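You operate a simulated robot arm through the tools that you are given. There is no shell and no other tool.

You run a simulated two-armed robot. Do the job below in one go: nothing can be reset, and whatever is moved stays where it is left.

JOB
Take the reel on the top of the black table and put it away on the reel shelf of the wire stand. Then press the red lantern button to switch it on. Then take the blue night lamp and leave it on the green tray. Then open the purple drawer, fetch the 6 A teal pack from there and set it on the upper shelf under the grey drawer, then shut the drawer. Then stack the wide box that says "switch" from the long counter top on top of the wide box labelled "fuse". Then open the grey drawer, take the 3 W white pack from there and leave it on the upper shelf under the grey drawer and shut the drawer again. The order counts. Set down upright: blue night lamp, teal pack, white pack.

It is judged by the outcome, as a careful person would: the job done as asked, and still so three seconds after it is handed in. It fails if anything else is knocked over, pushed out of place, dropped, spilled or broken.

ROBOT AND FRAMES
Two 7-joint arms with two-finger parallel grippers on one trunk, on a base that moves. Base frame: it is fixed to the floor where the robot stands at the start and does not move with it; the origin is under the middle of the robot, x ahead of it, y to its left, z up. Readings come in mm, degrees, newtons and seconds.
The left shoulder is at the start at [60, 143, 876], the right one opposite. With the tool pointing down near the work surface each hand reaches from about 320 to 740 mm from the robot's upright axis, wherever it stands, measured 20 degrees to its own side. Places, roughly: blue night lamp (5x5x6 cm) [6200, -1100, 900]; green tray (25x15x3 cm) [6400, -1400, 800]; grey drawer [7500, -2000, 700]; purple drawer [7000, -1600, 700]; red lantern button [6000, -900, 900]; reel (12x12x10 cm) [1900, 1100, 800]; reel shelf of the wire stand [1700, -5500, 400]; teal pack [7000, -1500, 750]; upper shelf under the grey drawer [7400, -2100, 400]; white pack [7500, -2000, 750]; wide box [7500, -2000, 750]. Payload 1.57 kg a hand.
The TCP of each hand is the grasp point between the finger pads, 30 mm short of the fingertips. In the tool frame z runs along the fingers and y along their closing line. The gripper opens to 110 mm. The fingers are 24 mm wide and 12 mm thick; the gripper's body (48 by 112 mm) begins 78 mm behind the TCP.
Orientation is that of the tool frame in the base frame, as [roll, pitch, yaw] about the fixed x, y, z axes, in that order (R = Rz(yaw) Ry(pitch) Rx(roll)). With the fingers straight down and closing along the base's y, the tool's x points along the base's -x, its y along +y and its z along -z.

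CONTROLS
- The arms move only by the tool jog_arm. It takes "left_motion", "right_motion" or both (then of equal length, played together; a hand with none holds still); each is a list of rows, each a list of 7 numbers: the shift along the tool's x, y, z in units of 400 mm (1.0 is 400 mm), then the turn, a rotation vector about the tool's x, y, z in units of 180 degrees (1.0 is 180 degrees), then the closure, from 0 (fully open) to 1 (shut). In form: [[x, y, z, ax, ay, az, fingers], ...]. A call has 1 to 20 rows; each row is the pose to reach, as a shift and turn from the pose commanded when the call began, along the tool's axes at that moment. A call with a number of a shift or a turn outside -1 to 1 is refused whole. A row lasts 0.2 s, in which the tool goes at most 50 mm and 8.6 degrees; a call with a longer step from one row to the next is refused whole, and so is a gripper value outside its range. Where a pose cannot be reached the arm comes as near as it can. A force on the tool above 40 N (or 10 N above the force at the start of the call, whichever is more), or a blocked arm, ends the call early, and 0.2 s more pass. The fingers move at their own pace (about 45 mm/s each) and stop on an object; they squeeze with about 38 N. The grip force told is the motor's: it shows also when the fingers shut on nothing. Time passes only in rows, and 0.2 s behind the last, so rows that repeat a pose let the fingers close. It gives the time, the measured TCP pose, the force on the tool (base axes), the opening and the grip force at its end, in the units of the frame above (readings bear some noise), with the torque about the TCP (base axes, N m) and any sound that the robot's microphone picked up.
- Cameras (640 x 400 px; columns grow to the right, rows downward): "scene" is now at [58.1, 3.3, 1503.1]; the picture's right is [-0.05, -1.00, 0.00], its down [-0.66, 0.04, -0.75] and it looks along [0.75, -0.04, -0.66] (base axes); focal length 249 px, centre (320, 200). "left" rides on the left gripper at [70, -16, -141] in its tool frame; the picture's right is [0.23, 0.97, 0.00], its down [-0.86, 0.20, -0.48] and it looks along [-0.47, 0.11, 0.88] (tool axes); focal length 222 px, centre (320, 200). "right" rides on the right gripper at [70, 16, -141] in its tool frame; the picture's right is [-0.23, 0.97, 0.00], its down [-0.85, -0.20, -0.48] and it looks along [-0.47, -0.11, 0.88] (tool axes); focal length 222 px, centre (320, 200). There is no depth. A picture from a camera that has moved, and an enlarged one, comes with that camera's place and axes in the base frame and with its lens. The place of the scene camera against the robot may be out by one fixed shift of up to 12 mm in any direction.
- grab_frame(camera): a new picture of that camera. The clock stands still meanwhile.
- slide_trunk(by): slides the trunk up (or, below 0, down) by that many mm; the arms and the scene camera ride with it, the base frame stays. It gives what a move gives, with no picture.
- roll_base(legs): drives the robot by 1 to 6 legs, each [ahead, left, turn to the left] in mm, mm and degrees, along the robot's own axes; the way and the turn of a leg run together, so that a leg with both is an arc; at most 1500 mm and 180 degrees a leg. The arms and the cameras ride along, it lands a little off, and it stops where it bumps. It gives what a move gives.
- pan_tilt(pan, tilt): turns the head with the scene camera to pan (to the left, within 86 degrees either way) and tilt (down, from -29 to 69), counted from straight ahead of the robot. It gives what a move gives.
- inspect(camera, box): a new picture of the part [left, top, right, bottom] of that camera's present view, enlarged. The clock stands still meanwhile.
- hand_in(): hands the job in; it is judged then, once.

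Nothing tells you exact positions but the pictures and the camera data. Unless the task says otherwise, let go and move clear before handing in.

The tools are called after "Request:" by a JSON object that holds its "method" and its "body". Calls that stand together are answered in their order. jog_arm: Moves the arms, as the interface text tells. Its arguments: {"type":"object","properties":{"left_motion":{"type":"array","items":{"type":"array","items":{"type":"number"}}},"right_motion":{"type":"array","items":{"type":"array","items":{"type":"number"}}}},"required":[]} The other tools are called the same way: slide_trunk (by) moves the trunk up or down; roll_base (legs) drives the base; pan_tilt (pan, tilt) turns the head that bears the scene camera; grab_frame (camera) takes a picture; inspect (camera, box) takes an enlarged picture of a part of a camera's view; hand_in () hands the job in.

At the start:

```text
time_s: 0.0
left_tool_pos: [592.3, 234.1, 1005.2]
left_tcp_rot: [180.0, 0.0, 180.0]
left_force: [0.5, -0.2, -0.3]
left_torque: [-0.02, 0.01, 0.0]
left_width: 109.9
left_gripper_force: 0.1
right_tool_pos: [493.2, -263.4, 1057.8]
right_tcp_rot: [180.0, 0.1, 180.0]
right_force: [-1.1, 0.2, -0.1]
right_torque: [-0.02, -0.03, 0.06]
right_width: 110.1
right_gripper_force: 0.0
trunk travel left (down, up): [-475.0, 115.0]
robot x, y, heading: [-3.7, 1.2, 0.1]
head pan, tilt (commanded): [-3.1, 41.1]
```

scene: 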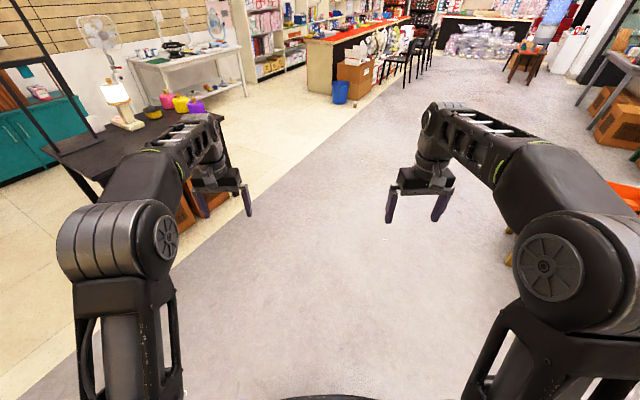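
right: 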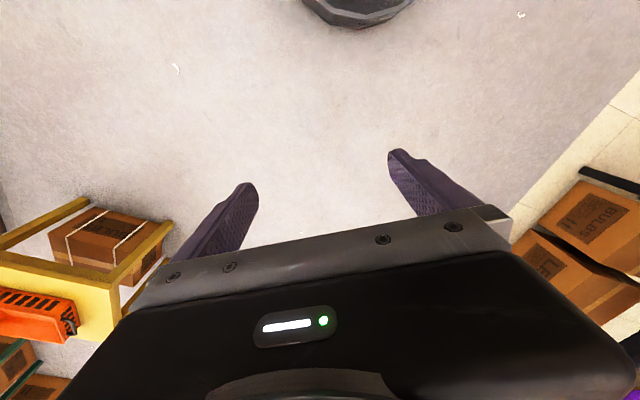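
left: 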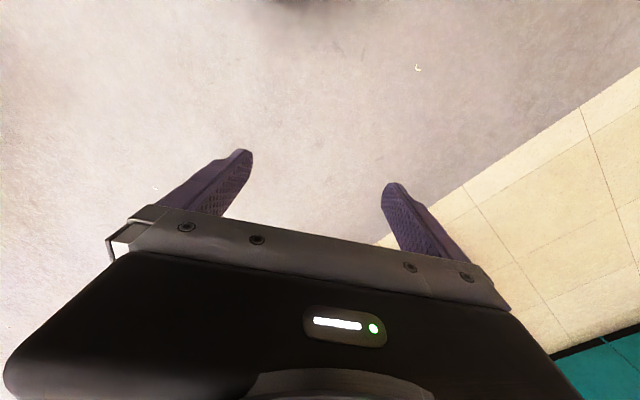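

I see a shop-like room with a black table ahead to the left, carrying a lamp and some small coloured things. I'll look around first with the head camera to locate the reel and the other places.

Request:
{"method": "pan_tilt", "body": {"pan": 30, "tilt": 25}}

Request:
{"method": "grab_frame", "body": {"camera": "scene"}}

Request:
{"method": "pan_tilt", "body": {"pan": -20, "tilt": 15}}

Request:
{"method": "grab_frame", "body": {"camera": "scene"}}

Request:
{"method": "pan_tilt", "body": {"pan": -70, "tilt": 20}}

Request:
{"method": "grab_frame", "body": {"camera": "scene"}}

```text
time_s: 1.0
left_tool_pos: [592.7, 234.5, 1006.1]
left_tcp_rot: [179.9, 0.0, -180.0]
left_force: [-0.5, 0.2, -0.8]
left_torque: [0.02, 0.02, -0.02]
left_width: 109.8
left_gripper_force: 0.1
right_tool_pos: [494.3, -264.1, 1057.3]
right_tcp_rot: [-179.9, 0.1, -179.9]
right_force: [0.7, -0.3, -0.2]
right_torque: [0.0, 0.0, -0.01]
right_width: 109.7
right_gripper_force: 0.1
trunk travel left (down, up): [-475.0, 115.0]
robot x, y, heading: [1.7, -0.7, -0.2]
head pan, tilt (commanded): [30.0, 25.0]
```

```text
taken
camera scene: at [53.8, 53.9, 1528.0], right [0.5, -0.87, 0.0], down [-0.37, -0.21, -0.91], along [0.79, 0.45, -0.42], focal length 249 px, centre (320, 200)
```

scene: 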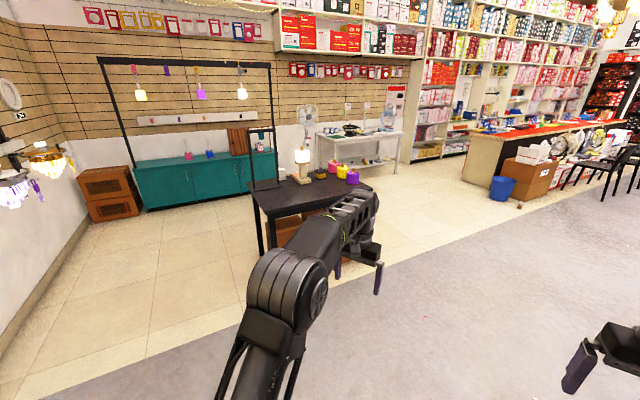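

```text
time_s: 2.2
left_tool_pos: [593.3, 235.2, 1006.4]
left_tcp_rot: [180.0, 0.1, -180.0]
left_force: [0.3, -0.1, 0.0]
left_torque: [0.0, -0.01, 0.02]
left_width: 110.1
left_gripper_force: 0.0
right_tool_pos: [492.1, -263.5, 1057.3]
right_tcp_rot: [179.9, 0.1, -180.0]
right_force: [0.6, -0.1, -0.6]
right_torque: [-0.05, -0.01, -0.01]
right_width: 110.0
right_gripper_force: 0.0
trunk travel left (down, up): [-475.0, 115.0]
robot x, y, heading: [1.1, -0.8, 0.0]
head pan, tilt (commanded): [-20.0, 15.0]
```

```text
taken
camera scene: at [61.8, -24.0, 1544.2], right [-0.34, -0.94, 0.0], down [-0.24, 0.09, -0.97], along [0.91, -0.33, -0.26], focal length 249 px, centre (320, 200)
```

scene: 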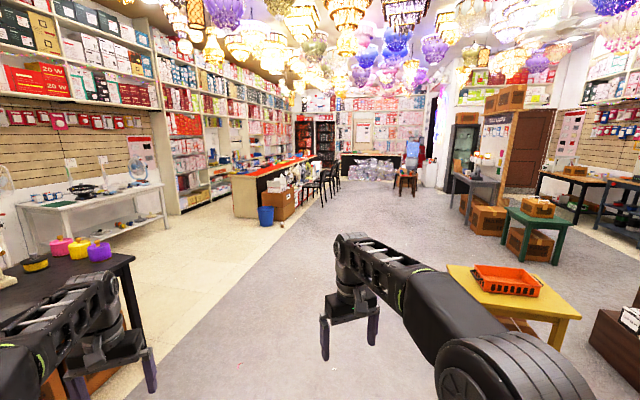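

```text
time_s: 3.4
left_tool_pos: [593.7, 235.4, 1006.0]
left_tcp_rot: [180.0, 0.1, -180.0]
left_force: [0.0, -0.6, -0.1]
left_torque: [0.01, -0.02, -0.02]
left_width: 109.7
left_gripper_force: 0.0
right_tool_pos: [493.0, -263.1, 1059.6]
right_tcp_rot: [180.0, 0.1, -179.9]
right_force: [-0.1, 0.6, -0.5]
right_torque: [-0.01, -0.02, -0.02]
right_width: 110.2
right_gripper_force: 0.1
trunk travel left (down, up): [-475.0, 115.0]
robot x, y, heading: [-2.3, 0.7, -0.1]
head pan, tilt (commanded): [-70.0, 20.0]
```

```text
taken
camera scene: at [5.9, -79.6, 1536.1], right [-0.94, -0.34, 0.0], down [-0.12, 0.32, -0.94], along [0.32, -0.88, -0.34], focal length 249 px, centre (320, 200)
```

scene: 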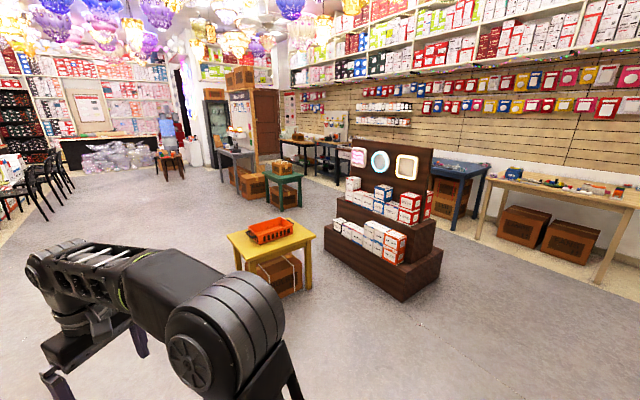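

The black table is to the front-left, with a black/yellow reel, some coloured lumps and a lamp on it; I'll enlarge the view of it to confirm which item is the reel and where the edges are.

Request:
{"method": "pan_tilt", "body": {"pan": 30, "tilt": 25}}

Request:
{"method": "inspect", "body": {"camera": "scene", "box": [230, 110, 410, 290]}}

Request:
{"method": "pan_tilt", "body": {"pan": -70, "tilt": 10}}

Request:
{"method": "inspect", "body": {"camera": "scene", "box": [160, 100, 480, 300]}}

Request:
{"method": "pan_tilt", "body": {"pan": -20, "tilt": 5}}

Request:
{"method": "inspect", "body": {"camera": "scene", "box": [200, 120, 640, 395]}}

```text
time_s: 5.1
left_tool_pos: [592.0, 234.8, 1005.3]
left_tcp_rot: [179.9, 0.1, -180.0]
left_force: [0.0, -0.6, 0.0]
left_torque: [-0.03, 0.04, 0.02]
left_width: 110.0
left_gripper_force: 0.0
right_tool_pos: [493.4, -264.3, 1057.8]
right_tcp_rot: [-180.0, 0.1, -180.0]
right_force: [-0.5, -0.4, 1.0]
right_torque: [0.01, 0.01, 0.01]
right_width: 110.0
right_gripper_force: 0.1
trunk travel left (down, up): [-475.0, 115.0]
robot x, y, heading: [-0.8, -1.4, 0.1]
head pan, tilt (commanded): [30.0, 25.0]
```

```text
2.22 times, centred on (320, 200) of scene
camera zoom: at [53.8, 53.9, 1528.0], right [0.5, -0.87, 0.0], down [-0.37, -0.21, -0.91], along [0.79, 0.45, -0.42], focal length 554 px, centre (320, 200)
```

zoom: 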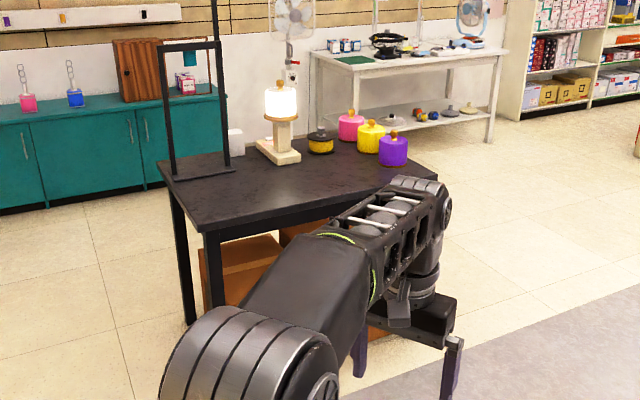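

```text
time_s: 6.9
left_tool_pos: [592.1, 235.2, 1006.8]
left_tcp_rot: [180.0, 0.0, 180.0]
left_force: [0.1, 0.2, 0.1]
left_torque: [0.01, -0.01, 0.02]
left_width: 109.9
left_gripper_force: 0.1
right_tool_pos: [493.3, -265.0, 1057.7]
right_tcp_rot: [180.0, 0.0, 179.9]
right_force: [0.2, 0.5, -1.0]
right_torque: [0.03, 0.02, 0.04]
right_width: 109.7
right_gripper_force: 0.0
trunk travel left (down, up): [-475.0, 115.0]
robot x, y, heading: [-0.8, 1.3, -0.0]
head pan, tilt (commanded): [-70.0, 10.0]
```

```text
2.00 times, centred on (320, 200) of scene
camera zoom: at [5.8, -79.5, 1552.4], right [-0.94, -0.34, 0.0], down [-0.06, 0.16, -0.98], along [0.34, -0.93, -0.17], focal length 499 px, centre (320, 200)
```

zoom: 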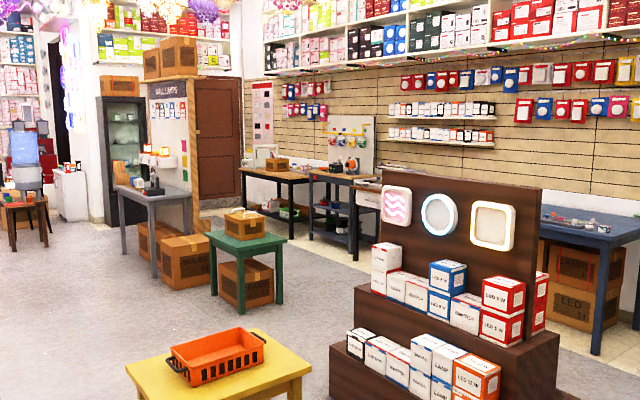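

```text
time_s: 8.1
left_tool_pos: [592.5, 235.5, 1006.7]
left_tcp_rot: [180.0, 0.1, 179.9]
left_force: [-0.3, 0.5, -0.4]
left_torque: [-0.01, 0.01, 0.0]
left_width: 110.4
left_gripper_force: 0.1
right_tool_pos: [493.6, -263.8, 1057.9]
right_tcp_rot: [180.0, 0.1, -180.0]
right_force: [-0.6, -0.7, -0.3]
right_torque: [0.01, -0.01, 0.0]
right_width: 109.7
right_gripper_force: 0.0
trunk travel left (down, up): [-475.0, 115.0]
robot x, y, heading: [2.5, -1.7, -0.1]
head pan, tilt (commanded): [-20.0, 5.0]
```

```text
1.45 times, centred on (420, 258) of scene
camera zoom: at [60.3, -23.6, 1560.5], right [-0.34, -0.94, 0.0], down [-0.08, 0.03, -1.0], along [0.94, -0.34, -0.09], focal length 363 px, centre (174, 116)
```

zoom: 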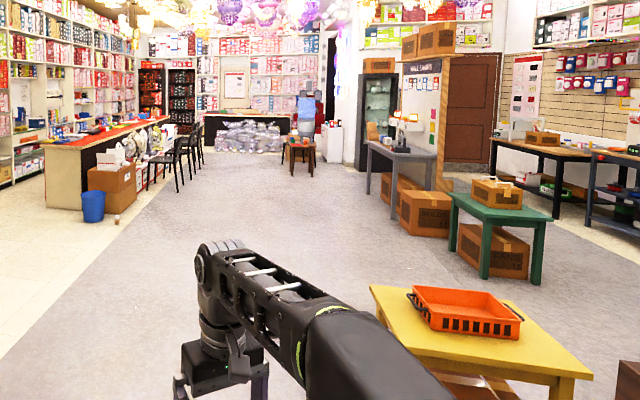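

The reel appears to be the black/yellow piece at about (1950, 1140), behind three coloured jars along the table's right end. The table is turned about 33° to my frame, so I'll drive round to its right end and face it from there.

Request:
{"method": "roll_base", "body": {"legs": [[1500, 0, 0], [1100, 0, 0], [0, 0, 147]]}}

Request:
{"method": "pan_tilt", "body": {"pan": 0, "tilt": 25}}

Request:
{"method": "grab_frame", "body": {"camera": "scene"}}

```text
time_s: 26.8
left_tool_pos: [1961.0, 107.0, 1005.8]
left_tcp_rot: [-180.0, 0.0, -32.8]
left_force: [0.1, -0.4, 0.1]
left_torque: [-0.01, 0.01, 0.01]
left_width: 109.8
left_gripper_force: 0.0
right_tool_pos: [2314.3, 473.4, 1057.8]
right_tcp_rot: [-180.0, 0.1, -32.8]
right_force: [-0.1, 0.1, 0.7]
right_torque: [0.02, 0.04, 0.01]
right_width: 110.1
right_gripper_force: 0.1
trunk travel left (down, up): [-475.0, 115.0]
robot x, y, heading: [2590.0, -15.7, 147.4]
head pan, tilt (commanded): [-20.0, 5.0]
```

```text
time_s: 27.6
left_tool_pos: [1960.7, 108.7, 1005.6]
left_tcp_rot: [-180.0, 0.1, -32.7]
left_force: [0.3, -0.1, 1.0]
left_torque: [0.02, 0.01, -0.03]
left_width: 110.0
left_gripper_force: 0.0
right_tool_pos: [2313.7, 473.4, 1058.3]
right_tcp_rot: [-179.9, 0.1, -32.8]
right_force: [-0.5, 0.3, -0.4]
right_torque: [0.01, -0.02, 0.01]
right_width: 109.9
right_gripper_force: 0.1
trunk travel left (down, up): [-475.0, 115.0]
robot x, y, heading: [2587.4, -12.1, 147.1]
head pan, tilt (commanded): [0.0, 25.0]
```

```text
taken
camera scene: at [2537.7, 26.8, 1528.1], right [0.54, 0.84, 0.0], down [0.35, -0.23, -0.91], along [-0.76, 0.49, -0.42], focal length 249 px, centre (320, 200)
```

scene: 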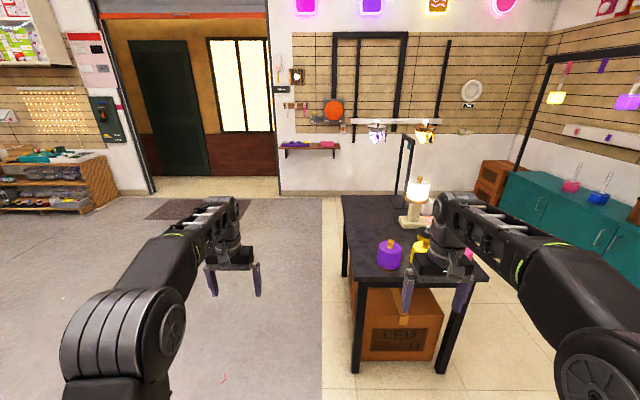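

The table end with the three jars is in front of me and to the right. I'll slide right to line up with the reel and look again from there.

Request:
{"method": "roll_base", "body": {"legs": [[0, -650, 0]]}}

Request:
{"method": "pan_tilt", "body": {"pan": 0, "tilt": 35}}

Request:
{"method": "grab_frame", "body": {"camera": "scene"}}

Request:
{"method": "inspect", "body": {"camera": "scene", "box": [220, 100, 420, 300]}}

```text
time_s: 31.2
left_tool_pos: [2310.9, 649.8, 1006.4]
left_tcp_rot: [180.0, 0.1, -33.2]
left_force: [-0.1, 0.0, 0.4]
left_torque: [-0.01, 0.02, 0.01]
left_width: 110.0
left_gripper_force: 0.0
right_tool_pos: [2666.8, 1013.5, 1057.8]
right_tcp_rot: [180.0, 0.1, -33.1]
right_force: [-0.2, -0.6, 0.1]
right_torque: [-0.01, 0.0, 0.03]
right_width: 110.2
right_gripper_force: 0.1
trunk travel left (down, up): [-475.0, 115.0]
robot x, y, heading: [2933.7, 521.2, 146.7]
head pan, tilt (commanded): [0.0, 25.0]
```

```text
time_s: 31.9
left_tool_pos: [2310.2, 649.8, 1007.0]
left_tcp_rot: [-179.9, 0.0, -33.2]
left_force: [-0.9, -0.3, -0.1]
left_torque: [0.01, -0.02, 0.03]
left_width: 110.0
left_gripper_force: 0.2
right_tool_pos: [2665.6, 1012.3, 1058.9]
right_tcp_rot: [-180.0, 0.1, -33.2]
right_force: [-0.5, 0.2, 0.1]
right_torque: [0.0, -0.01, -0.01]
right_width: 110.1
right_gripper_force: 0.1
trunk travel left (down, up): [-475.0, 115.0]
robot x, y, heading: [2936.7, 519.7, 146.7]
head pan, tilt (commanded): [0.0, 35.0]
```

```text
taken
camera scene: at [2889.5, 561.9, 1512.3], right [0.55, 0.84, 0.0], down [0.48, -0.31, -0.82], along [-0.69, 0.45, -0.57], focal length 249 px, centre (320, 200)
```

scene: 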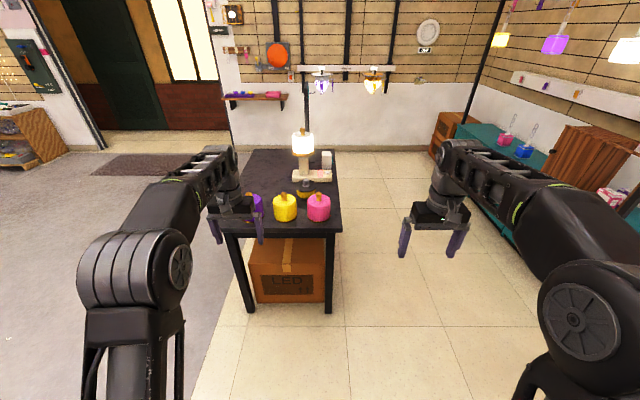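

```text
2.00 times, centred on (320, 200) of scene
camera zoom: at [2889.5, 561.9, 1512.3], right [0.55, 0.84, 0.0], down [0.48, -0.31, -0.82], along [-0.69, 0.45, -0.57], focal length 499 px, centre (320, 200)
```

zoom: 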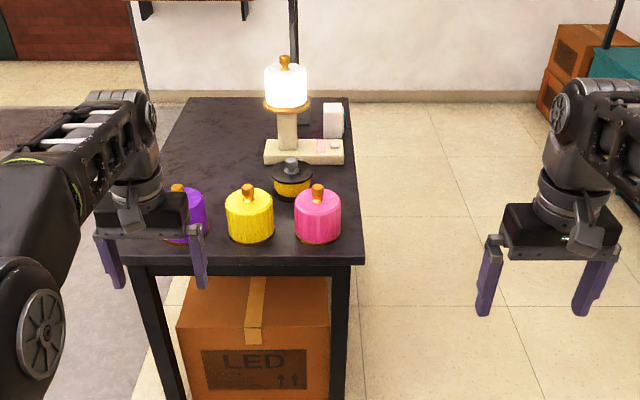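

I can now see the reel clearly: black flanges, yellow wire and a grey hub on top, at about (1930, 1100), with the lamp behind and jars in front. I'll look down at the base to judge its size before driving closer.

Request:
{"method": "pan_tilt", "body": {"pan": 0, "tilt": 69}}

Request:
{"method": "grab_frame", "body": {"camera": "scene"}}

Request:
{"method": "inspect", "body": {"camera": "left", "box": [0, 0, 640, 400]}}

```text
time_s: 32.9
left_tool_pos: [2309.6, 649.4, 1005.7]
left_tcp_rot: [-180.0, 0.1, -33.2]
left_force: [0.7, -0.9, -0.2]
left_torque: [-0.03, 0.02, 0.03]
left_width: 109.8
left_gripper_force: 0.0
right_tool_pos: [2665.6, 1012.4, 1058.0]
right_tcp_rot: [-179.9, 0.0, -33.2]
right_force: [-0.1, 1.0, 1.0]
right_torque: [-0.02, 0.0, 0.03]
right_width: 109.8
right_gripper_force: 0.1
trunk travel left (down, up): [-475.0, 115.0]
robot x, y, heading: [2933.3, 523.7, 147.0]
head pan, tilt (commanded): [0.0, 68.8]
```

```text
taken
camera scene: at [2916.3, 544.3, 1468.6], right [0.55, 0.84, 0.0], down [0.78, -0.51, -0.36], along [-0.3, 0.2, -0.93], focal length 249 px, centre (320, 200)
```

scene: 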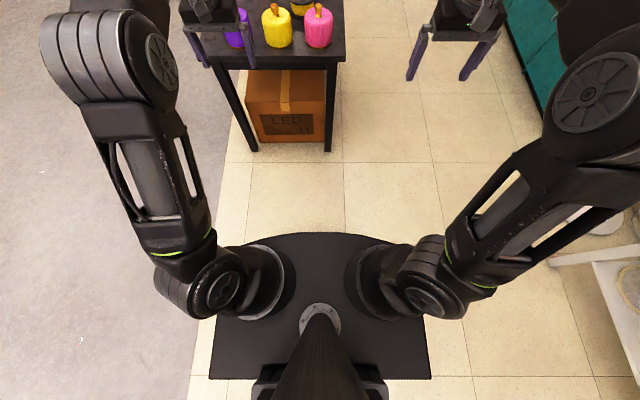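

```text
1.00 times, centred on (320, 200) of left (not enlarged: the box is as wide or as high as the picture)
camera zoom: at [2375.7, 626.2, 1147.2], right [-0.34, -0.94, 0.0], down [-0.82, 0.3, 0.48], along [-0.45, 0.16, -0.88], focal length 222 px, centre (320, 200)
```

zoom: 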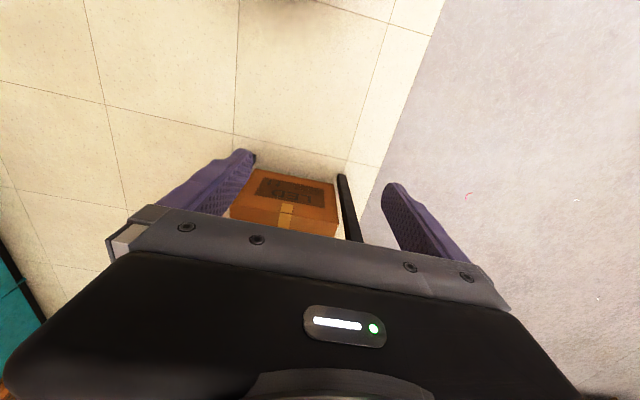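

The base plate's extent isn't clear since I don't know its height, so I'll lower the trunk a bit and compare the views to find it.

Request:
{"method": "slide_trunk", "body": {"by": -200}}

Request:
{"method": "grab_frame", "body": {"camera": "scene"}}

```text
time_s: 35.0
left_tool_pos: [2310.4, 649.7, 805.0]
left_tcp_rot: [-179.9, 0.1, -33.2]
left_force: [0.3, -0.5, -0.2]
left_torque: [-0.02, 0.0, -0.01]
left_width: 110.0
left_gripper_force: 0.1
right_tool_pos: [2666.3, 1013.3, 857.5]
right_tcp_rot: [-180.0, 0.1, -33.2]
right_force: [-0.2, -0.3, -0.6]
right_torque: [-0.01, 0.01, 0.02]
right_width: 110.2
right_gripper_force: 0.0
trunk travel left (down, up): [-275.0, 315.0]
robot x, y, heading: [2933.4, 523.4, 146.6]
head pan, tilt (commanded): [0.0, 68.8]
```

```text
taken
camera scene: at [2916.5, 544.2, 1268.6], right [0.55, 0.84, 0.0], down [0.78, -0.51, -0.36], along [-0.3, 0.2, -0.93], focal length 249 px, centre (320, 200)
```

scene: 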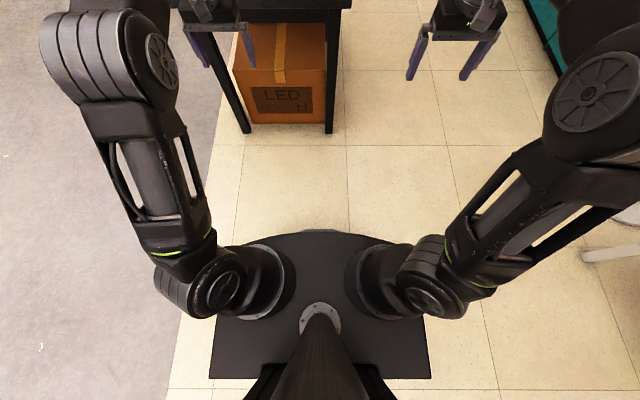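

The plate rides with the trunk, so it is the torso; the base itself reaches roughly 300 mm ahead. I'll take another view from this lower height to triangulate the table height and reel.

Request:
{"method": "pan_tilt", "body": {"pan": 0, "tilt": 35}}

Request:
{"method": "inspect", "body": {"camera": "scene", "box": [220, 60, 420, 260]}}

```text
time_s: 36.0
left_tool_pos: [2309.4, 651.0, 806.1]
left_tcp_rot: [180.0, 0.2, -33.1]
left_force: [-0.3, -0.2, -0.2]
left_torque: [0.01, -0.04, 0.0]
left_width: 110.1
left_gripper_force: 0.1
right_tool_pos: [2666.1, 1012.4, 857.2]
right_tcp_rot: [-179.9, 0.2, -33.1]
right_force: [0.1, 0.3, -0.1]
right_torque: [0.01, 0.04, 0.0]
right_width: 110.2
right_gripper_force: 0.1
trunk travel left (down, up): [-275.0, 315.0]
robot x, y, heading: [2934.0, 527.5, 146.7]
head pan, tilt (commanded): [0.0, 35.0]
```

```text
2.00 times, centred on (320, 160) of scene
camera zoom: at [2889.5, 561.8, 1312.2], right [0.55, 0.84, 0.0], down [0.48, -0.31, -0.82], along [-0.69, 0.45, -0.57], focal length 499 px, centre (320, 280)
```

zoom: 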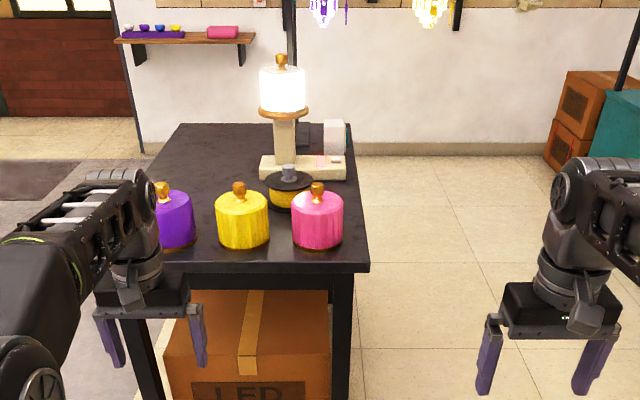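

The table top is at about z 774 and the reel's hub top near z 865, roughly 1165 mm ahead of me and 74 mm left. I'll raise the trunk again, shift left and drive up so that the right hand can reach it.

Request:
{"method": "slide_trunk", "body": {"by": 200}}

Request:
{"method": "roll_base", "body": {"legs": [[0, 240, 0], [530, 0, 0]]}}

Request:
{"method": "pan_tilt", "body": {"pan": 0, "tilt": 55}}

Request:
{"method": "grab_frame", "body": {"camera": "scene"}}

Request:
{"method": "grab_frame", "body": {"camera": "right"}}

```text
time_s: 38.2
left_tool_pos: [2308.0, 649.6, 1005.4]
left_tcp_rot: [179.9, 0.1, -33.3]
left_force: [-0.1, -0.1, -0.5]
left_torque: [-0.01, 0.01, 0.01]
left_width: 109.9
left_gripper_force: 0.1
right_tool_pos: [2666.1, 1012.8, 1058.8]
right_tcp_rot: [180.0, 0.1, -33.3]
right_force: [-0.3, -1.0, -0.4]
right_torque: [0.0, 0.0, -0.01]
right_width: 110.0
right_gripper_force: 0.1
trunk travel left (down, up): [-475.0, 115.0]
robot x, y, heading: [2935.2, 520.2, 146.8]
head pan, tilt (commanded): [0.0, 35.0]
```

```text
time_s: 42.7
left_tool_pos: [1720.4, 740.5, 1005.2]
left_tcp_rot: [180.0, 0.1, -32.5]
left_force: [-0.3, -0.4, -0.1]
left_torque: [-0.01, -0.02, 0.0]
left_width: 110.0
left_gripper_force: 0.0
right_tool_pos: [2072.0, 1107.6, 1056.8]
right_tcp_rot: [179.9, 0.1, -32.3]
right_force: [0.0, -0.2, 1.0]
right_torque: [-0.01, -0.04, 0.05]
right_width: 110.1
right_gripper_force: 0.2
trunk travel left (down, up): [-475.0, 115.0]
robot x, y, heading: [2346.4, 618.3, 147.6]
head pan, tilt (commanded): [0.0, 35.0]
```

```text
time_s: 43.5
left_tool_pos: [1718.5, 739.5, 1005.7]
left_tcp_rot: [180.0, 0.1, -32.5]
left_force: [0.3, 0.3, 0.8]
left_torque: [0.0, 0.02, 0.0]
left_width: 109.8
left_gripper_force: 0.0
right_tool_pos: [2072.3, 1106.6, 1057.6]
right_tcp_rot: [-179.9, 0.1, -32.5]
right_force: [0.1, -0.1, 0.0]
right_torque: [0.0, -0.01, -0.02]
right_width: 110.1
right_gripper_force: 0.1
trunk travel left (down, up): [-475.0, 115.0]
robot x, y, heading: [2344.2, 619.1, 147.3]
head pan, tilt (commanded): [0.0, 55.0]
```

```text
taken
camera scene: at [2314.3, 650.0, 1484.1], right [0.54, 0.84, 0.0], down [0.69, -0.44, -0.57], along [-0.48, 0.31, -0.82], focal length 249 px, centre (320, 200)
```

scene: 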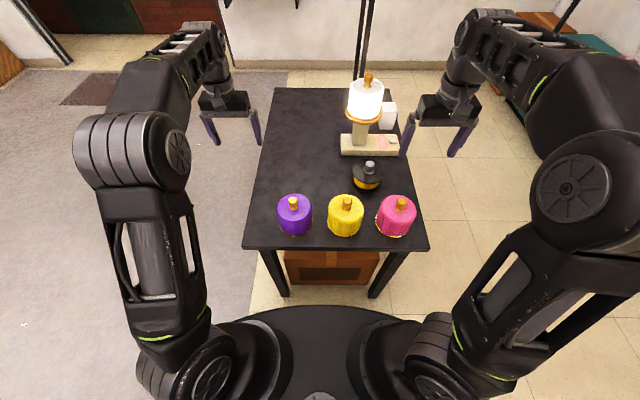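

```text
taken
camera right: at [2122.9, 1055.0, 1198.0], right [-0.71, -0.7, 0.0], down [-0.61, 0.63, 0.48], along [-0.34, 0.34, -0.88], focal length 222 px, centre (320, 200)
```

right: 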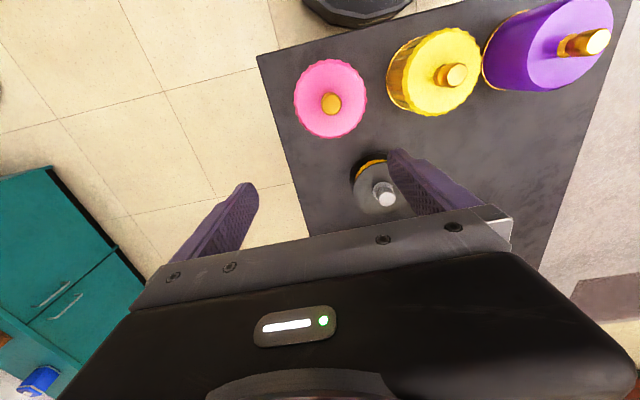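

The reel's hub is at about (1928, 1098) with its top near z 868, and my right hand is 145 mm short of it. I'll bring the right hand above it and check with the wrist camera.

Request:
{"method": "jog_arm", "body": {"right_motion": [[-0.05, 0.035, 0, 0, 0, 0, 0], [-0.1, 0.07, 0, 0, 0, 0, 0], [-0.15, 0.106, 0, 0, 0, 0, 0], [-0.2, 0.141, 0, 0, 0, 0, 0], [-0.25, 0.177, 0, 0, 0, 0, 0], [-0.2925, 0.2118, 0, 0, 0, 0, 0], [-0.2925, 0.2118, 0.05, 0, 0, 0, 0], [-0.2925, 0.2118, 0.1, 0, 0, 0, 0], [-0.2925, 0.2118, 0.15, 0, 0, 0, 0], [-0.2925, 0.2118, 0.18, 0, 0, 0, 0], [-0.2925, 0.2118, 0.18, 0, 0, 0, 0]]}}

Request:
{"method": "grab_frame", "body": {"camera": "right"}}

Request:
{"method": "grab_frame", "body": {"camera": "scene"}}

```text
time_s: 45.9
left_tool_pos: [1719.8, 740.6, 1006.5]
left_tcp_rot: [-179.9, 0.1, -32.5]
left_force: [0.5, -0.1, -0.6]
left_torque: [0.02, -0.01, -0.04]
left_width: 109.9
left_gripper_force: 0.0
right_tool_pos: [1924.5, 1097.2, 985.3]
right_tcp_rot: [-180.0, 0.2, -32.6]
right_force: [-0.6, -0.2, 0.2]
right_torque: [0.03, 0.01, 0.0]
right_width: 110.0
right_gripper_force: 0.0
right hand out of reach, approached as far as the arm can: row 1, 2, 3, 4, 5, 6, 7, 8, 9
trunk travel left (down, up): [-475.0, 115.0]
robot x, y, heading: [2348.1, 620.7, 147.6]
head pan, tilt (commanded): [0.0, 55.0]
```

```text
taken
camera right: at [1976.0, 1046.0, 1126.0], right [-0.72, -0.7, 0.0], down [-0.61, 0.63, 0.48], along [-0.34, 0.34, -0.88], focal length 222 px, centre (320, 200)
```

right: 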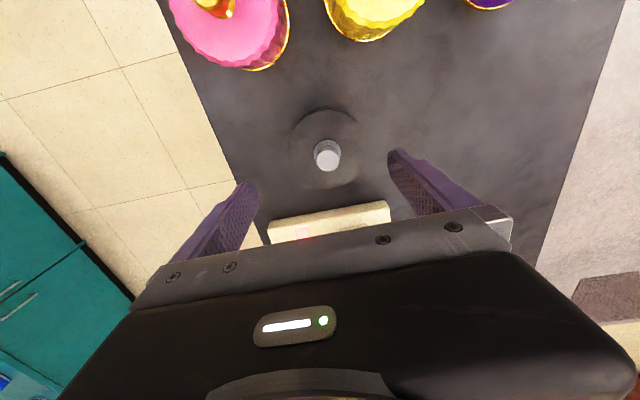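

```text
taken
camera scene: at [2314.9, 649.8, 1484.1], right [0.54, 0.84, 0.0], down [0.69, -0.44, -0.57], along [-0.48, 0.31, -0.82], focal length 249 px, centre (320, 200)
```

scene: 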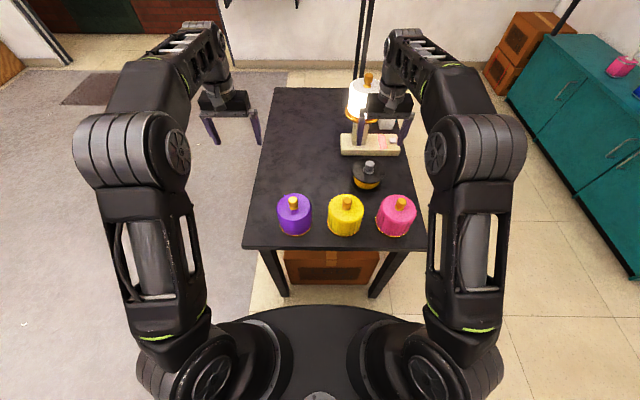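

The wrist camera puts the hub about 11 mm further ahead and 6 mm left of the fingers' centre. I'll correct that and come down partway, then check again.

Request:
{"method": "jog_arm", "body": {"right_motion": [[-0.027, 0.014, 0, 0, 0, 0, 0], [-0.027, 0.014, 0.06, 0, 0, 0, 0], [-0.027, 0.014, 0.12, 0, 0, 0, 0], [-0.027, 0.014, 0.18, 0, 0, 0, 0], [-0.027, 0.014, 0.2, 0, 0, 0, 0], [-0.027, 0.014, 0.2, 0, 0, 0, 0]]}}

Request:
{"method": "grab_frame", "body": {"camera": "right"}}

Request:
{"method": "inspect", "body": {"camera": "scene", "box": [320, 80, 460, 220]}}

```text
time_s: 47.3
left_tool_pos: [1719.6, 739.3, 1005.9]
left_tcp_rot: [-180.0, 0.1, -32.5]
left_force: [-0.6, -0.6, -0.1]
left_torque: [0.01, 0.01, -0.02]
left_width: 109.8
left_gripper_force: 0.1
right_tool_pos: [1916.1, 1101.0, 905.3]
right_tcp_rot: [180.0, 0.1, -32.5]
right_force: [0.2, -0.4, -0.3]
right_torque: [-0.03, 0.03, -0.01]
right_width: 109.9
right_gripper_force: 0.0
right hand out of reach, approached as far as the arm can: row 1
trunk travel left (down, up): [-475.0, 115.0]
robot x, y, heading: [2345.3, 616.0, 147.2]
head pan, tilt (commanded): [0.0, 55.0]
```

```text
taken
camera right: at [1966.8, 1047.9, 1045.0], right [-0.72, -0.7, 0.0], down [-0.61, 0.63, 0.48], along [-0.34, 0.34, -0.88], focal length 222 px, centre (320, 200)
```

right: 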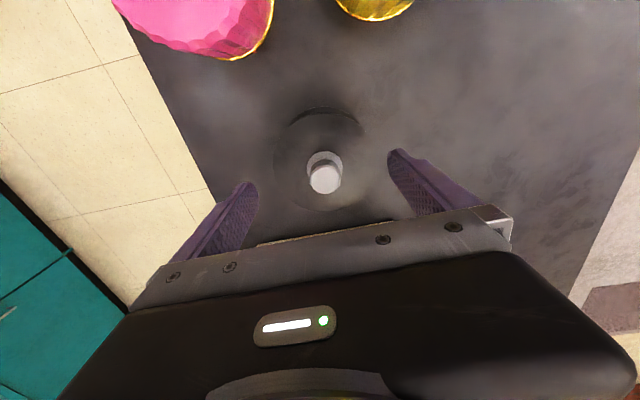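

```text
2.86 times, centred on (390, 150) of scene
camera zoom: at [2314.4, 650.0, 1484.0], right [0.54, 0.84, 0.0], down [0.69, -0.44, -0.57], along [-0.48, 0.31, -0.82], focal length 713 px, centre (120, 343)
```

zoom: 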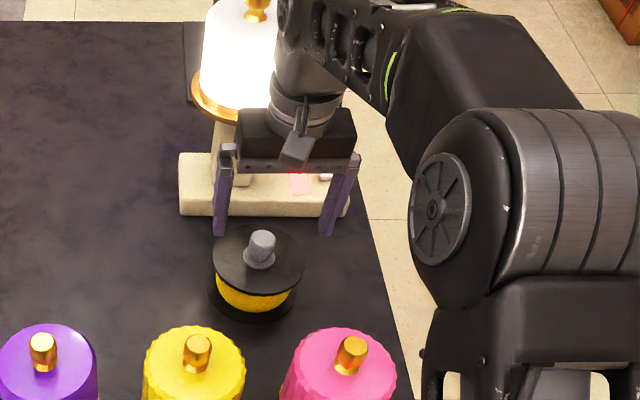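

The fingers straddle the hub, but the two cameras disagree slightly on the sideways offset, so I'll zoom in on both before going lower.

Request:
{"method": "inspect", "body": {"camera": "right", "box": [220, 80, 420, 240]}}

Request:
{"method": "inspect", "body": {"camera": "scene", "box": [350, 110, 420, 190]}}

```text
2.50 times, centred on (320, 160) of right
camera zoom: at [1966.8, 1047.9, 1045.0], right [-0.72, -0.7, 0.0], down [-0.61, 0.63, 0.48], along [-0.34, 0.34, -0.88], focal length 555 px, centre (320, 300)
```

zoom: 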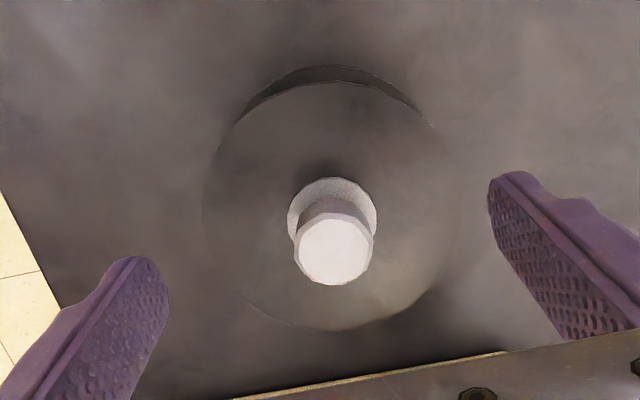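

```text
5.00 times, centred on (385, 150) of scene
camera zoom: at [2314.4, 650.0, 1484.0], right [0.54, 0.84, 0.0], down [0.69, -0.44, -0.57], along [-0.48, 0.31, -0.82], focal length 1247 px, centre (-5, 450)
```

zoom: 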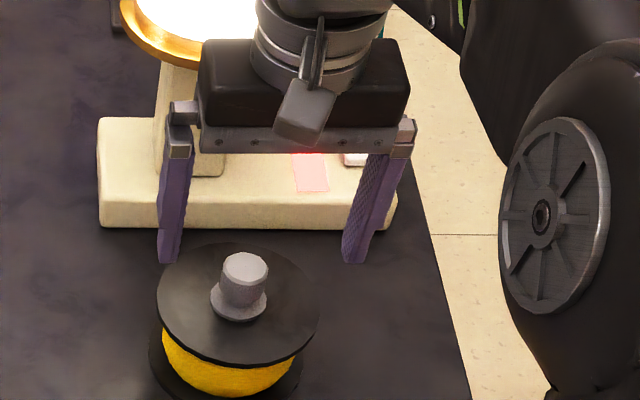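

Combining both views, the hub's top is lower than I thought, about z 853, and it sits about 11 mm ahead and 5 mm left of the grasp point. I'll correct and go down around the hub.

Request:
{"method": "jog_arm", "body": {"right_motion": [[-0.0275, 0.012, 0, 0, 0, 0, 0], [-0.0275, 0.012, 0.03, 0, 0, 0, 0], [-0.0275, 0.012, 0.06, 0, 0, 0, 0], [-0.0275, 0.012, 0.09, 0, 0, 0, 0], [-0.0275, 0.012, 0.1075, 0, 0, 0, 0], [-0.0275, 0.012, 0.1075, 0, 0, 0, 0]]}}

Request:
{"method": "inspect", "body": {"camera": "right", "box": [220, 80, 420, 240]}}

Request:
{"method": "inspect", "body": {"camera": "scene", "box": [350, 110, 420, 190]}}

```text
time_s: 48.7
left_tool_pos: [1719.8, 740.6, 1005.9]
left_tcp_rot: [180.0, 0.2, -32.5]
left_force: [0.7, -0.3, 0.3]
left_torque: [-0.03, 0.02, -0.02]
left_width: 110.0
left_gripper_force: 0.1
right_tool_pos: [1903.8, 1102.4, 862.6]
right_tcp_rot: [-180.0, 0.1, -32.5]
right_force: [0.0, -0.1, 0.2]
right_torque: [-0.01, -0.06, -0.01]
right_width: 110.3
right_gripper_force: 0.0
trunk travel left (down, up): [-475.0, 115.0]
robot x, y, heading: [2344.3, 617.6, 147.5]
head pan, tilt (commanded): [0.0, 55.0]
```

```text
2.50 times, centred on (320, 160) of right
camera zoom: at [1954.4, 1050.3, 1002.5], right [-0.72, -0.7, 0.0], down [-0.61, 0.63, 0.48], along [-0.34, 0.34, -0.88], focal length 555 px, centre (320, 300)
```

zoom: 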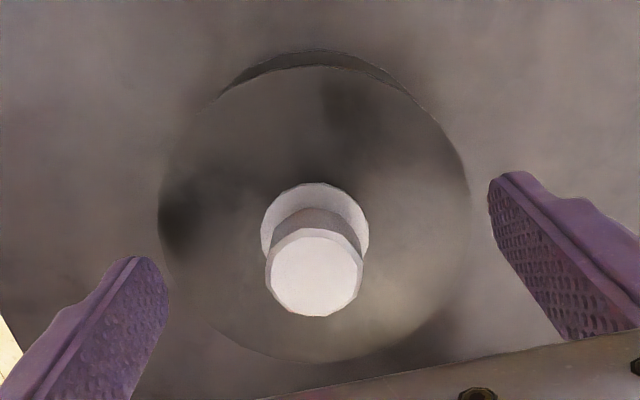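

```text
5.00 times, centred on (385, 150) of scene
camera zoom: at [2314.3, 650.0, 1484.0], right [0.54, 0.84, 0.0], down [0.69, -0.44, -0.57], along [-0.48, 0.31, -0.82], focal length 1247 px, centre (-5, 450)
```

zoom: 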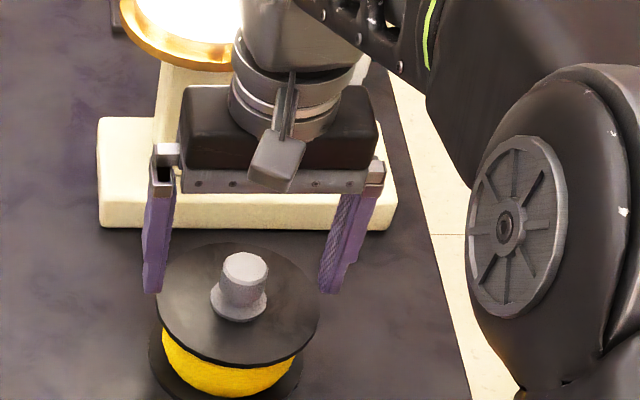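

The hub is now centred between the fingers. I'll descend 7 mm more and close on it.

Request:
{"method": "jog_arm", "body": {"right_motion": [[0, 0, 0.0175, 0, 0, 0, 0], [0, 0, 0.0175, 0, 0, 0, 0.5], [0, 0, 0.0175, 0, 0, 0, 1], [0, 0, 0.0175, 0, 0, 0, 1], [0, 0, 0.0175, 0, 0, 0, 1], [0, 0, 0.0175, 0, 0, 0, 1], [0, 0, 0.0175, 0, 0, 0, 1], [0, 0, 0.0175, 0, 0, 0, 1], [0, 0, 0.0175, 0, 0, 0, 1]]}}

Request:
{"method": "inspect", "body": {"camera": "scene", "box": [340, 110, 420, 200]}}

```text
time_s: 50.7
left_tool_pos: [1720.7, 741.0, 1005.8]
left_tcp_rot: [-179.8, 0.1, -32.5]
left_force: [-0.8, 0.4, -0.3]
left_torque: [0.0, -0.02, 0.0]
left_width: 110.1
left_gripper_force: 0.0
right_tool_pos: [1904.3, 1102.0, 856.4]
right_tcp_rot: [-179.9, 0.1, -32.4]
right_force: [0.8, 1.1, 1.4]
right_torque: [0.13, -0.06, 0.0]
right_width: 31.3
right_gripper_force: 38.1
trunk travel left (down, up): [-475.0, 115.0]
robot x, y, heading: [2346.6, 620.2, 147.5]
head pan, tilt (commanded): [0.0, 55.0]
```

```text
4.44 times, centred on (380, 155) of scene
camera zoom: at [2314.5, 650.1, 1484.0], right [0.54, 0.84, 0.0], down [0.69, -0.44, -0.57], along [-0.48, 0.31, -0.82], focal length 1108 px, centre (53, 400)
```

zoom: 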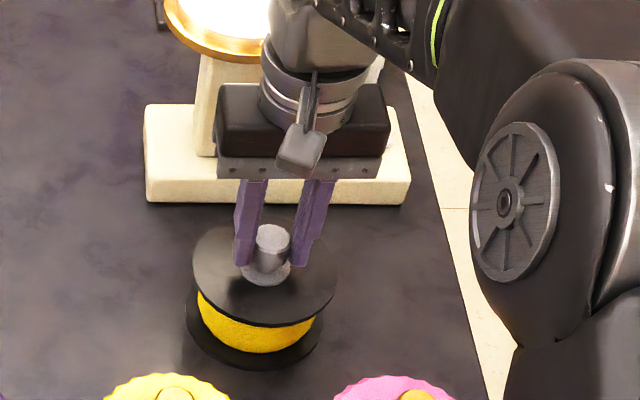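

The hub is gripped at 31 mm width. I'll lift it with the arm and then the trunk so it clears the jars.

Request:
{"method": "jog_arm", "body": {"right_motion": [[0, 0, -0.02, 0, 0, 0, 1], [0, 0, -0.06, 0, 0, 0, 1], [0, 0, -0.11, 0, 0, 0, 1], [0, 0, -0.16, 0, 0, 0, 1], [0, 0, -0.2, 0, 0, 0, 1], [0, 0, -0.2, 0, 0, 0, 1]]}}

Request:
{"method": "slide_trunk", "body": {"by": 110}}

Request:
{"method": "grab_frame", "body": {"camera": "scene"}}

```text
time_s: 52.1
left_tool_pos: [1719.0, 740.6, 1005.9]
left_tcp_rot: [-180.0, 0.0, -32.5]
left_force: [0.0, 0.4, 0.2]
left_torque: [-0.03, 0.01, 0.02]
left_width: 110.0
left_gripper_force: 0.0
right_tool_pos: [1901.3, 1101.5, 934.9]
right_tcp_rot: [179.9, 0.1, -32.5]
right_force: [0.2, 0.6, -4.5]
right_torque: [-0.02, -0.01, -0.01]
right_width: 31.5
right_gripper_force: 38.1
trunk travel left (down, up): [-475.0, 115.0]
robot x, y, heading: [2346.9, 618.7, 147.4]
head pan, tilt (commanded): [0.0, 55.0]
```

```text
time_s: 53.6
left_tool_pos: [1720.4, 741.2, 1114.6]
left_tcp_rot: [179.9, 0.1, -32.4]
left_force: [-0.4, 0.0, 0.1]
left_torque: [0.03, -0.03, -0.01]
left_width: 109.8
left_gripper_force: 0.0
right_tool_pos: [1901.6, 1102.9, 1045.3]
right_tcp_rot: [180.0, 0.1, -32.5]
right_force: [0.3, 0.7, -3.8]
right_torque: [0.0, -0.07, 0.01]
right_width: 31.3
right_gripper_force: 37.4
trunk travel left (down, up): [-585.0, 5.0]
robot x, y, heading: [2343.8, 621.0, 147.6]
head pan, tilt (commanded): [0.0, 55.0]
```

```text
taken
camera scene: at [2313.8, 650.5, 1593.9], right [0.54, 0.84, 0.0], down [0.69, -0.44, -0.57], along [-0.48, 0.31, -0.82], focal length 249 px, centre (320, 200)
```

scene: 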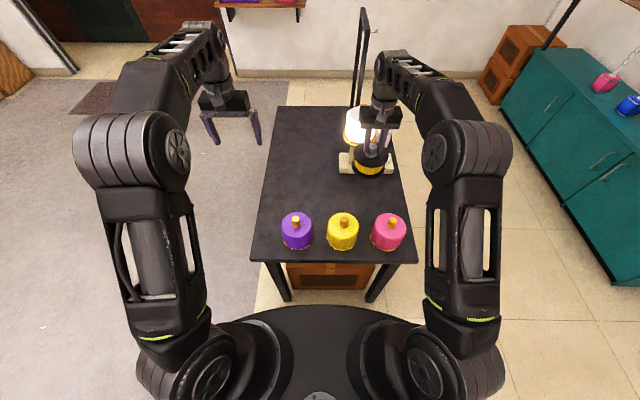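

The reel is held securely (about 4 N) and clear of the jars. I'll back off from the table, turn toward the far side where the wire stand should be, and look around.

Request:
{"method": "roll_base", "body": {"legs": [[-800, 0, 0], [0, 0, 115]]}}

Request:
{"method": "pan_tilt", "body": {"pan": 0, "tilt": 15}}

Request:
{"method": "grab_frame", "body": {"camera": "scene"}}

Request:
{"method": "inspect", "body": {"camera": "scene", "box": [160, 80, 480, 280]}}

```text
time_s: 62.6
left_tool_pos: [3149.9, -439.1, 1115.9]
left_tcp_rot: [-180.0, 0.1, 80.7]
left_force: [0.0, 1.2, 0.1]
left_torque: [-0.03, 0.01, -0.02]
left_width: 110.1
left_gripper_force: 0.1
right_tool_pos: [2747.4, -414.3, 1045.7]
right_tcp_rot: [179.9, 0.1, 80.8]
right_force: [0.2, 0.2, -4.0]
right_torque: [0.0, -0.02, 0.0]
right_width: 31.4
right_gripper_force: 37.9
trunk travel left (down, up): [-585.0, 5.0]
robot x, y, heading: [3020.5, 189.0, -99.2]
head pan, tilt (commanded): [0.0, 55.0]
```

```text
time_s: 63.7
left_tool_pos: [3151.0, -438.3, 1114.7]
left_tcp_rot: [179.9, 0.1, 80.7]
left_force: [-0.2, 0.1, 0.1]
left_torque: [-0.01, -0.03, -0.01]
left_width: 110.1
left_gripper_force: 0.1
right_tool_pos: [2746.4, -414.6, 1044.5]
right_tcp_rot: [180.0, 0.1, 80.6]
right_force: [-0.2, -0.4, -4.2]
right_torque: [-0.01, 0.01, 0.0]
right_width: 31.1
right_gripper_force: 38.1
trunk travel left (down, up): [-585.0, 5.0]
robot x, y, heading: [3014.3, 183.8, -99.2]
head pan, tilt (commanded): [0.0, 15.0]
```

```text
taken
camera scene: at [3008.8, 128.8, 1654.1], right [-0.99, 0.16, 0.0], down [0.04, 0.26, -0.97], along [-0.16, -0.95, -0.26], focal length 249 px, centre (320, 200)
```

scene: 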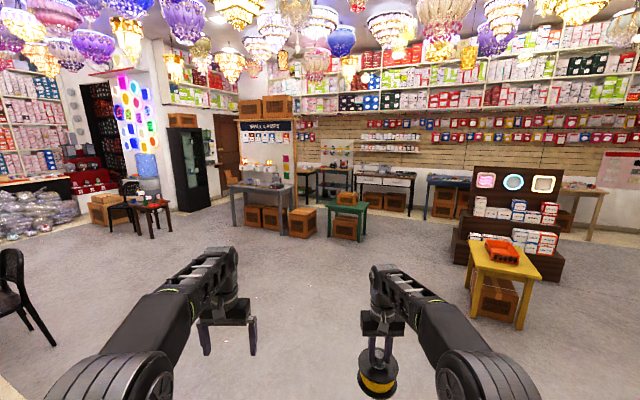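

```text
2.00 times, centred on (320, 180) of scene
camera zoom: at [3008.8, 128.8, 1654.1], right [-0.99, 0.16, 0.0], down [0.04, 0.26, -0.97], along [-0.16, -0.95, -0.26], focal length 499 px, centre (320, 240)
```

zoom: 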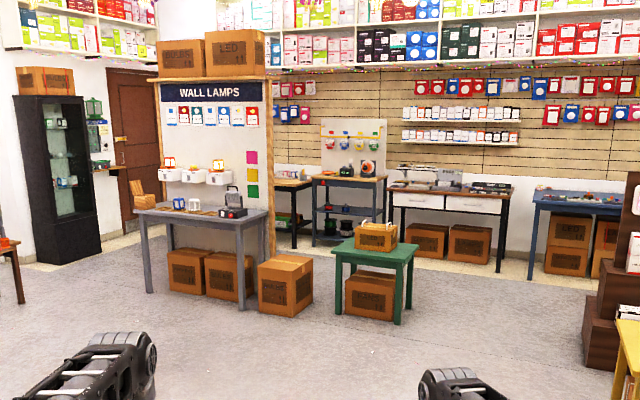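

The blue-shelved stand at the far wall (with reels on it) is the wire stand. I'll go round the green table via the gap beside the display, keeping square to the room (heading about −122.6°).

Request:
{"method": "roll_base", "body": {"legs": [[0, 0, -23.4], [0, 200, 0], [1500, 0, 0], [1400, 0, 0]]}}

Request:
{"method": "grab_frame", "body": {"camera": "scene"}}

```text
time_s: 80.1
left_tool_pos: [1542.7, -3016.6, 1115.0]
left_tcp_rot: [-180.0, 0.1, 59.5]
left_force: [-0.1, -0.7, -0.5]
left_torque: [0.03, 0.01, 0.0]
left_width: 110.0
left_gripper_force: 0.0
right_tool_pos: [1174.7, -2849.1, 1044.6]
right_tcp_rot: [180.0, 0.1, 59.4]
right_force: [0.7, -0.1, -4.5]
right_torque: [0.03, -0.01, 0.01]
right_width: 31.5
right_gripper_force: 37.7
trunk travel left (down, up): [-585.0, 5.0]
robot x, y, heading: [1644.8, -2386.8, -120.6]
head pan, tilt (commanded): [0.0, 15.0]
```

```text
taken
camera scene: at [1613.2, -2434.8, 1654.2], right [-0.86, 0.51, 0.0], down [0.13, 0.22, -0.97], along [-0.49, -0.83, -0.26], focal length 249 px, centre (320, 200)
```

scene: 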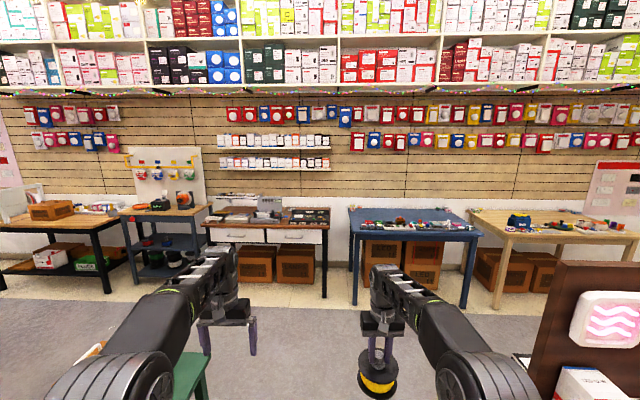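

The wire stand is at the left end of the wall row, next to the white-drawer bench. I'll continue ahead past the green table and look again.

Request:
{"method": "roll_base", "body": {"legs": [[0, 0, -1.5], [1450, 0, 0]]}}

Request:
{"method": "pan_tilt", "body": {"pan": 50, "tilt": 25}}

Request:
{"method": "grab_frame", "body": {"camera": "scene"}}

```text
time_s: 87.7
left_tool_pos: [767.6, -4248.0, 1115.7]
left_tcp_rot: [180.0, 0.1, 58.5]
left_force: [0.3, 0.2, -1.0]
left_torque: [0.0, 0.0, 0.01]
left_width: 109.9
left_gripper_force: 0.1
right_tool_pos: [402.9, -4071.0, 1043.7]
right_tcp_rot: [-180.0, 0.0, 58.4]
right_force: [0.2, 0.1, -4.8]
right_torque: [0.04, -0.03, 0.03]
right_width: 31.4
right_gripper_force: 37.8
trunk travel left (down, up): [-585.0, 5.0]
robot x, y, heading: [879.3, -3617.3, -121.6]
head pan, tilt (commanded): [0.0, 15.0]
```

```text
time_s: 88.9
left_tool_pos: [767.3, -4247.4, 1115.5]
left_tcp_rot: [180.0, 0.1, 58.4]
left_force: [0.2, -0.5, 0.1]
left_torque: [-0.02, -0.01, -0.01]
left_width: 110.0
left_gripper_force: 0.0
right_tool_pos: [403.5, -4071.7, 1044.6]
right_tcp_rot: [179.9, 0.1, 58.4]
right_force: [0.0, -0.3, -3.8]
right_torque: [0.03, -0.05, -0.01]
right_width: 31.2
right_gripper_force: 38.2
trunk travel left (down, up): [-585.0, 5.0]
robot x, y, heading: [882.0, -3619.3, -121.4]
head pan, tilt (commanded): [50.0, 25.0]
```

```text
taken
camera scene: at [927.1, -3673.2, 1638.0], right [-0.95, -0.32, 0.0], down [-0.13, 0.4, -0.91], along [0.29, -0.86, -0.42], focal length 249 px, centre (320, 200)
```

scene: 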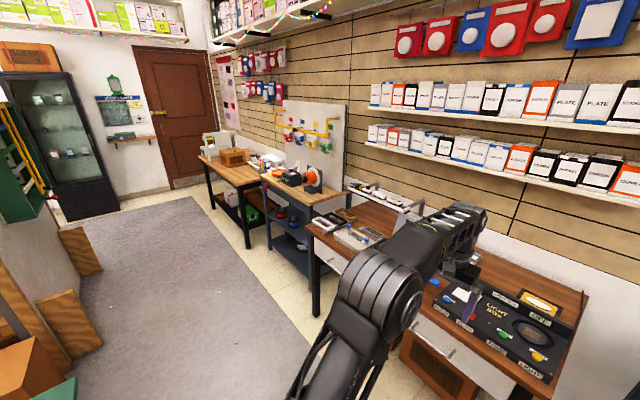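

The corridor along the wall is free to my left. I'll slide left toward the stand and look at its shelves from in front.

Request:
{"method": "roll_base", "body": {"legs": [[0, 0, -1.0], [0, 1400, 0]]}}

Request:
{"method": "pan_tilt", "body": {"pan": 10, "tilt": 40}}

Request:
{"method": "grab_frame", "body": {"camera": "scene"}}

```text
time_s: 96.2
left_tool_pos: [1914.5, -5015.7, 1114.7]
left_tcp_rot: [-180.0, 0.0, 55.8]
left_force: [0.0, 0.4, 0.3]
left_torque: [0.03, 0.01, 0.0]
left_width: 110.1
left_gripper_force: 0.0
right_tool_pos: [1557.0, -4821.4, 1043.6]
right_tcp_rot: [-180.0, 0.0, 55.9]
right_force: [-0.9, 0.2, -4.9]
right_torque: [0.03, 0.0, -0.03]
right_width: 31.2
right_gripper_force: 38.3
trunk travel left (down, up): [-585.0, 5.0]
robot x, y, heading: [2051.1, -4392.7, -124.3]
head pan, tilt (commanded): [50.0, 25.0]
```

```text
time_s: 97.3
left_tool_pos: [1914.4, -5013.9, 1116.2]
left_tcp_rot: [-179.9, 0.0, 55.8]
left_force: [0.3, 0.8, -0.3]
left_torque: [-0.01, 0.02, 0.0]
left_width: 110.1
left_gripper_force: 0.0
right_tool_pos: [1556.6, -4821.4, 1045.8]
right_tcp_rot: [-179.9, 0.1, 55.8]
right_force: [-0.1, -0.3, -3.2]
right_torque: [0.03, 0.0, -0.01]
right_width: 31.1
right_gripper_force: 37.8
trunk travel left (down, up): [-585.0, 5.0]
robot x, y, heading: [2052.8, -4387.2, -124.2]
head pan, tilt (commanded): [10.0, 40.0]
```

```text
taken
camera scene: at [2038.1, -4437.6, 1614.7], right [-0.91, 0.41, 0.0], down [0.26, 0.59, -0.77], along [-0.31, -0.7, -0.64], focal length 249 px, centre (320, 200)
```

scene: 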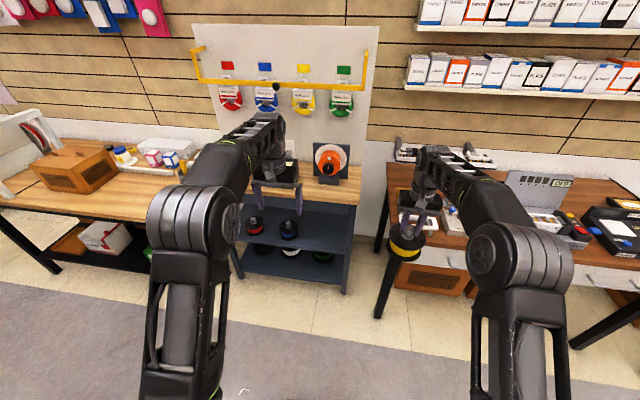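

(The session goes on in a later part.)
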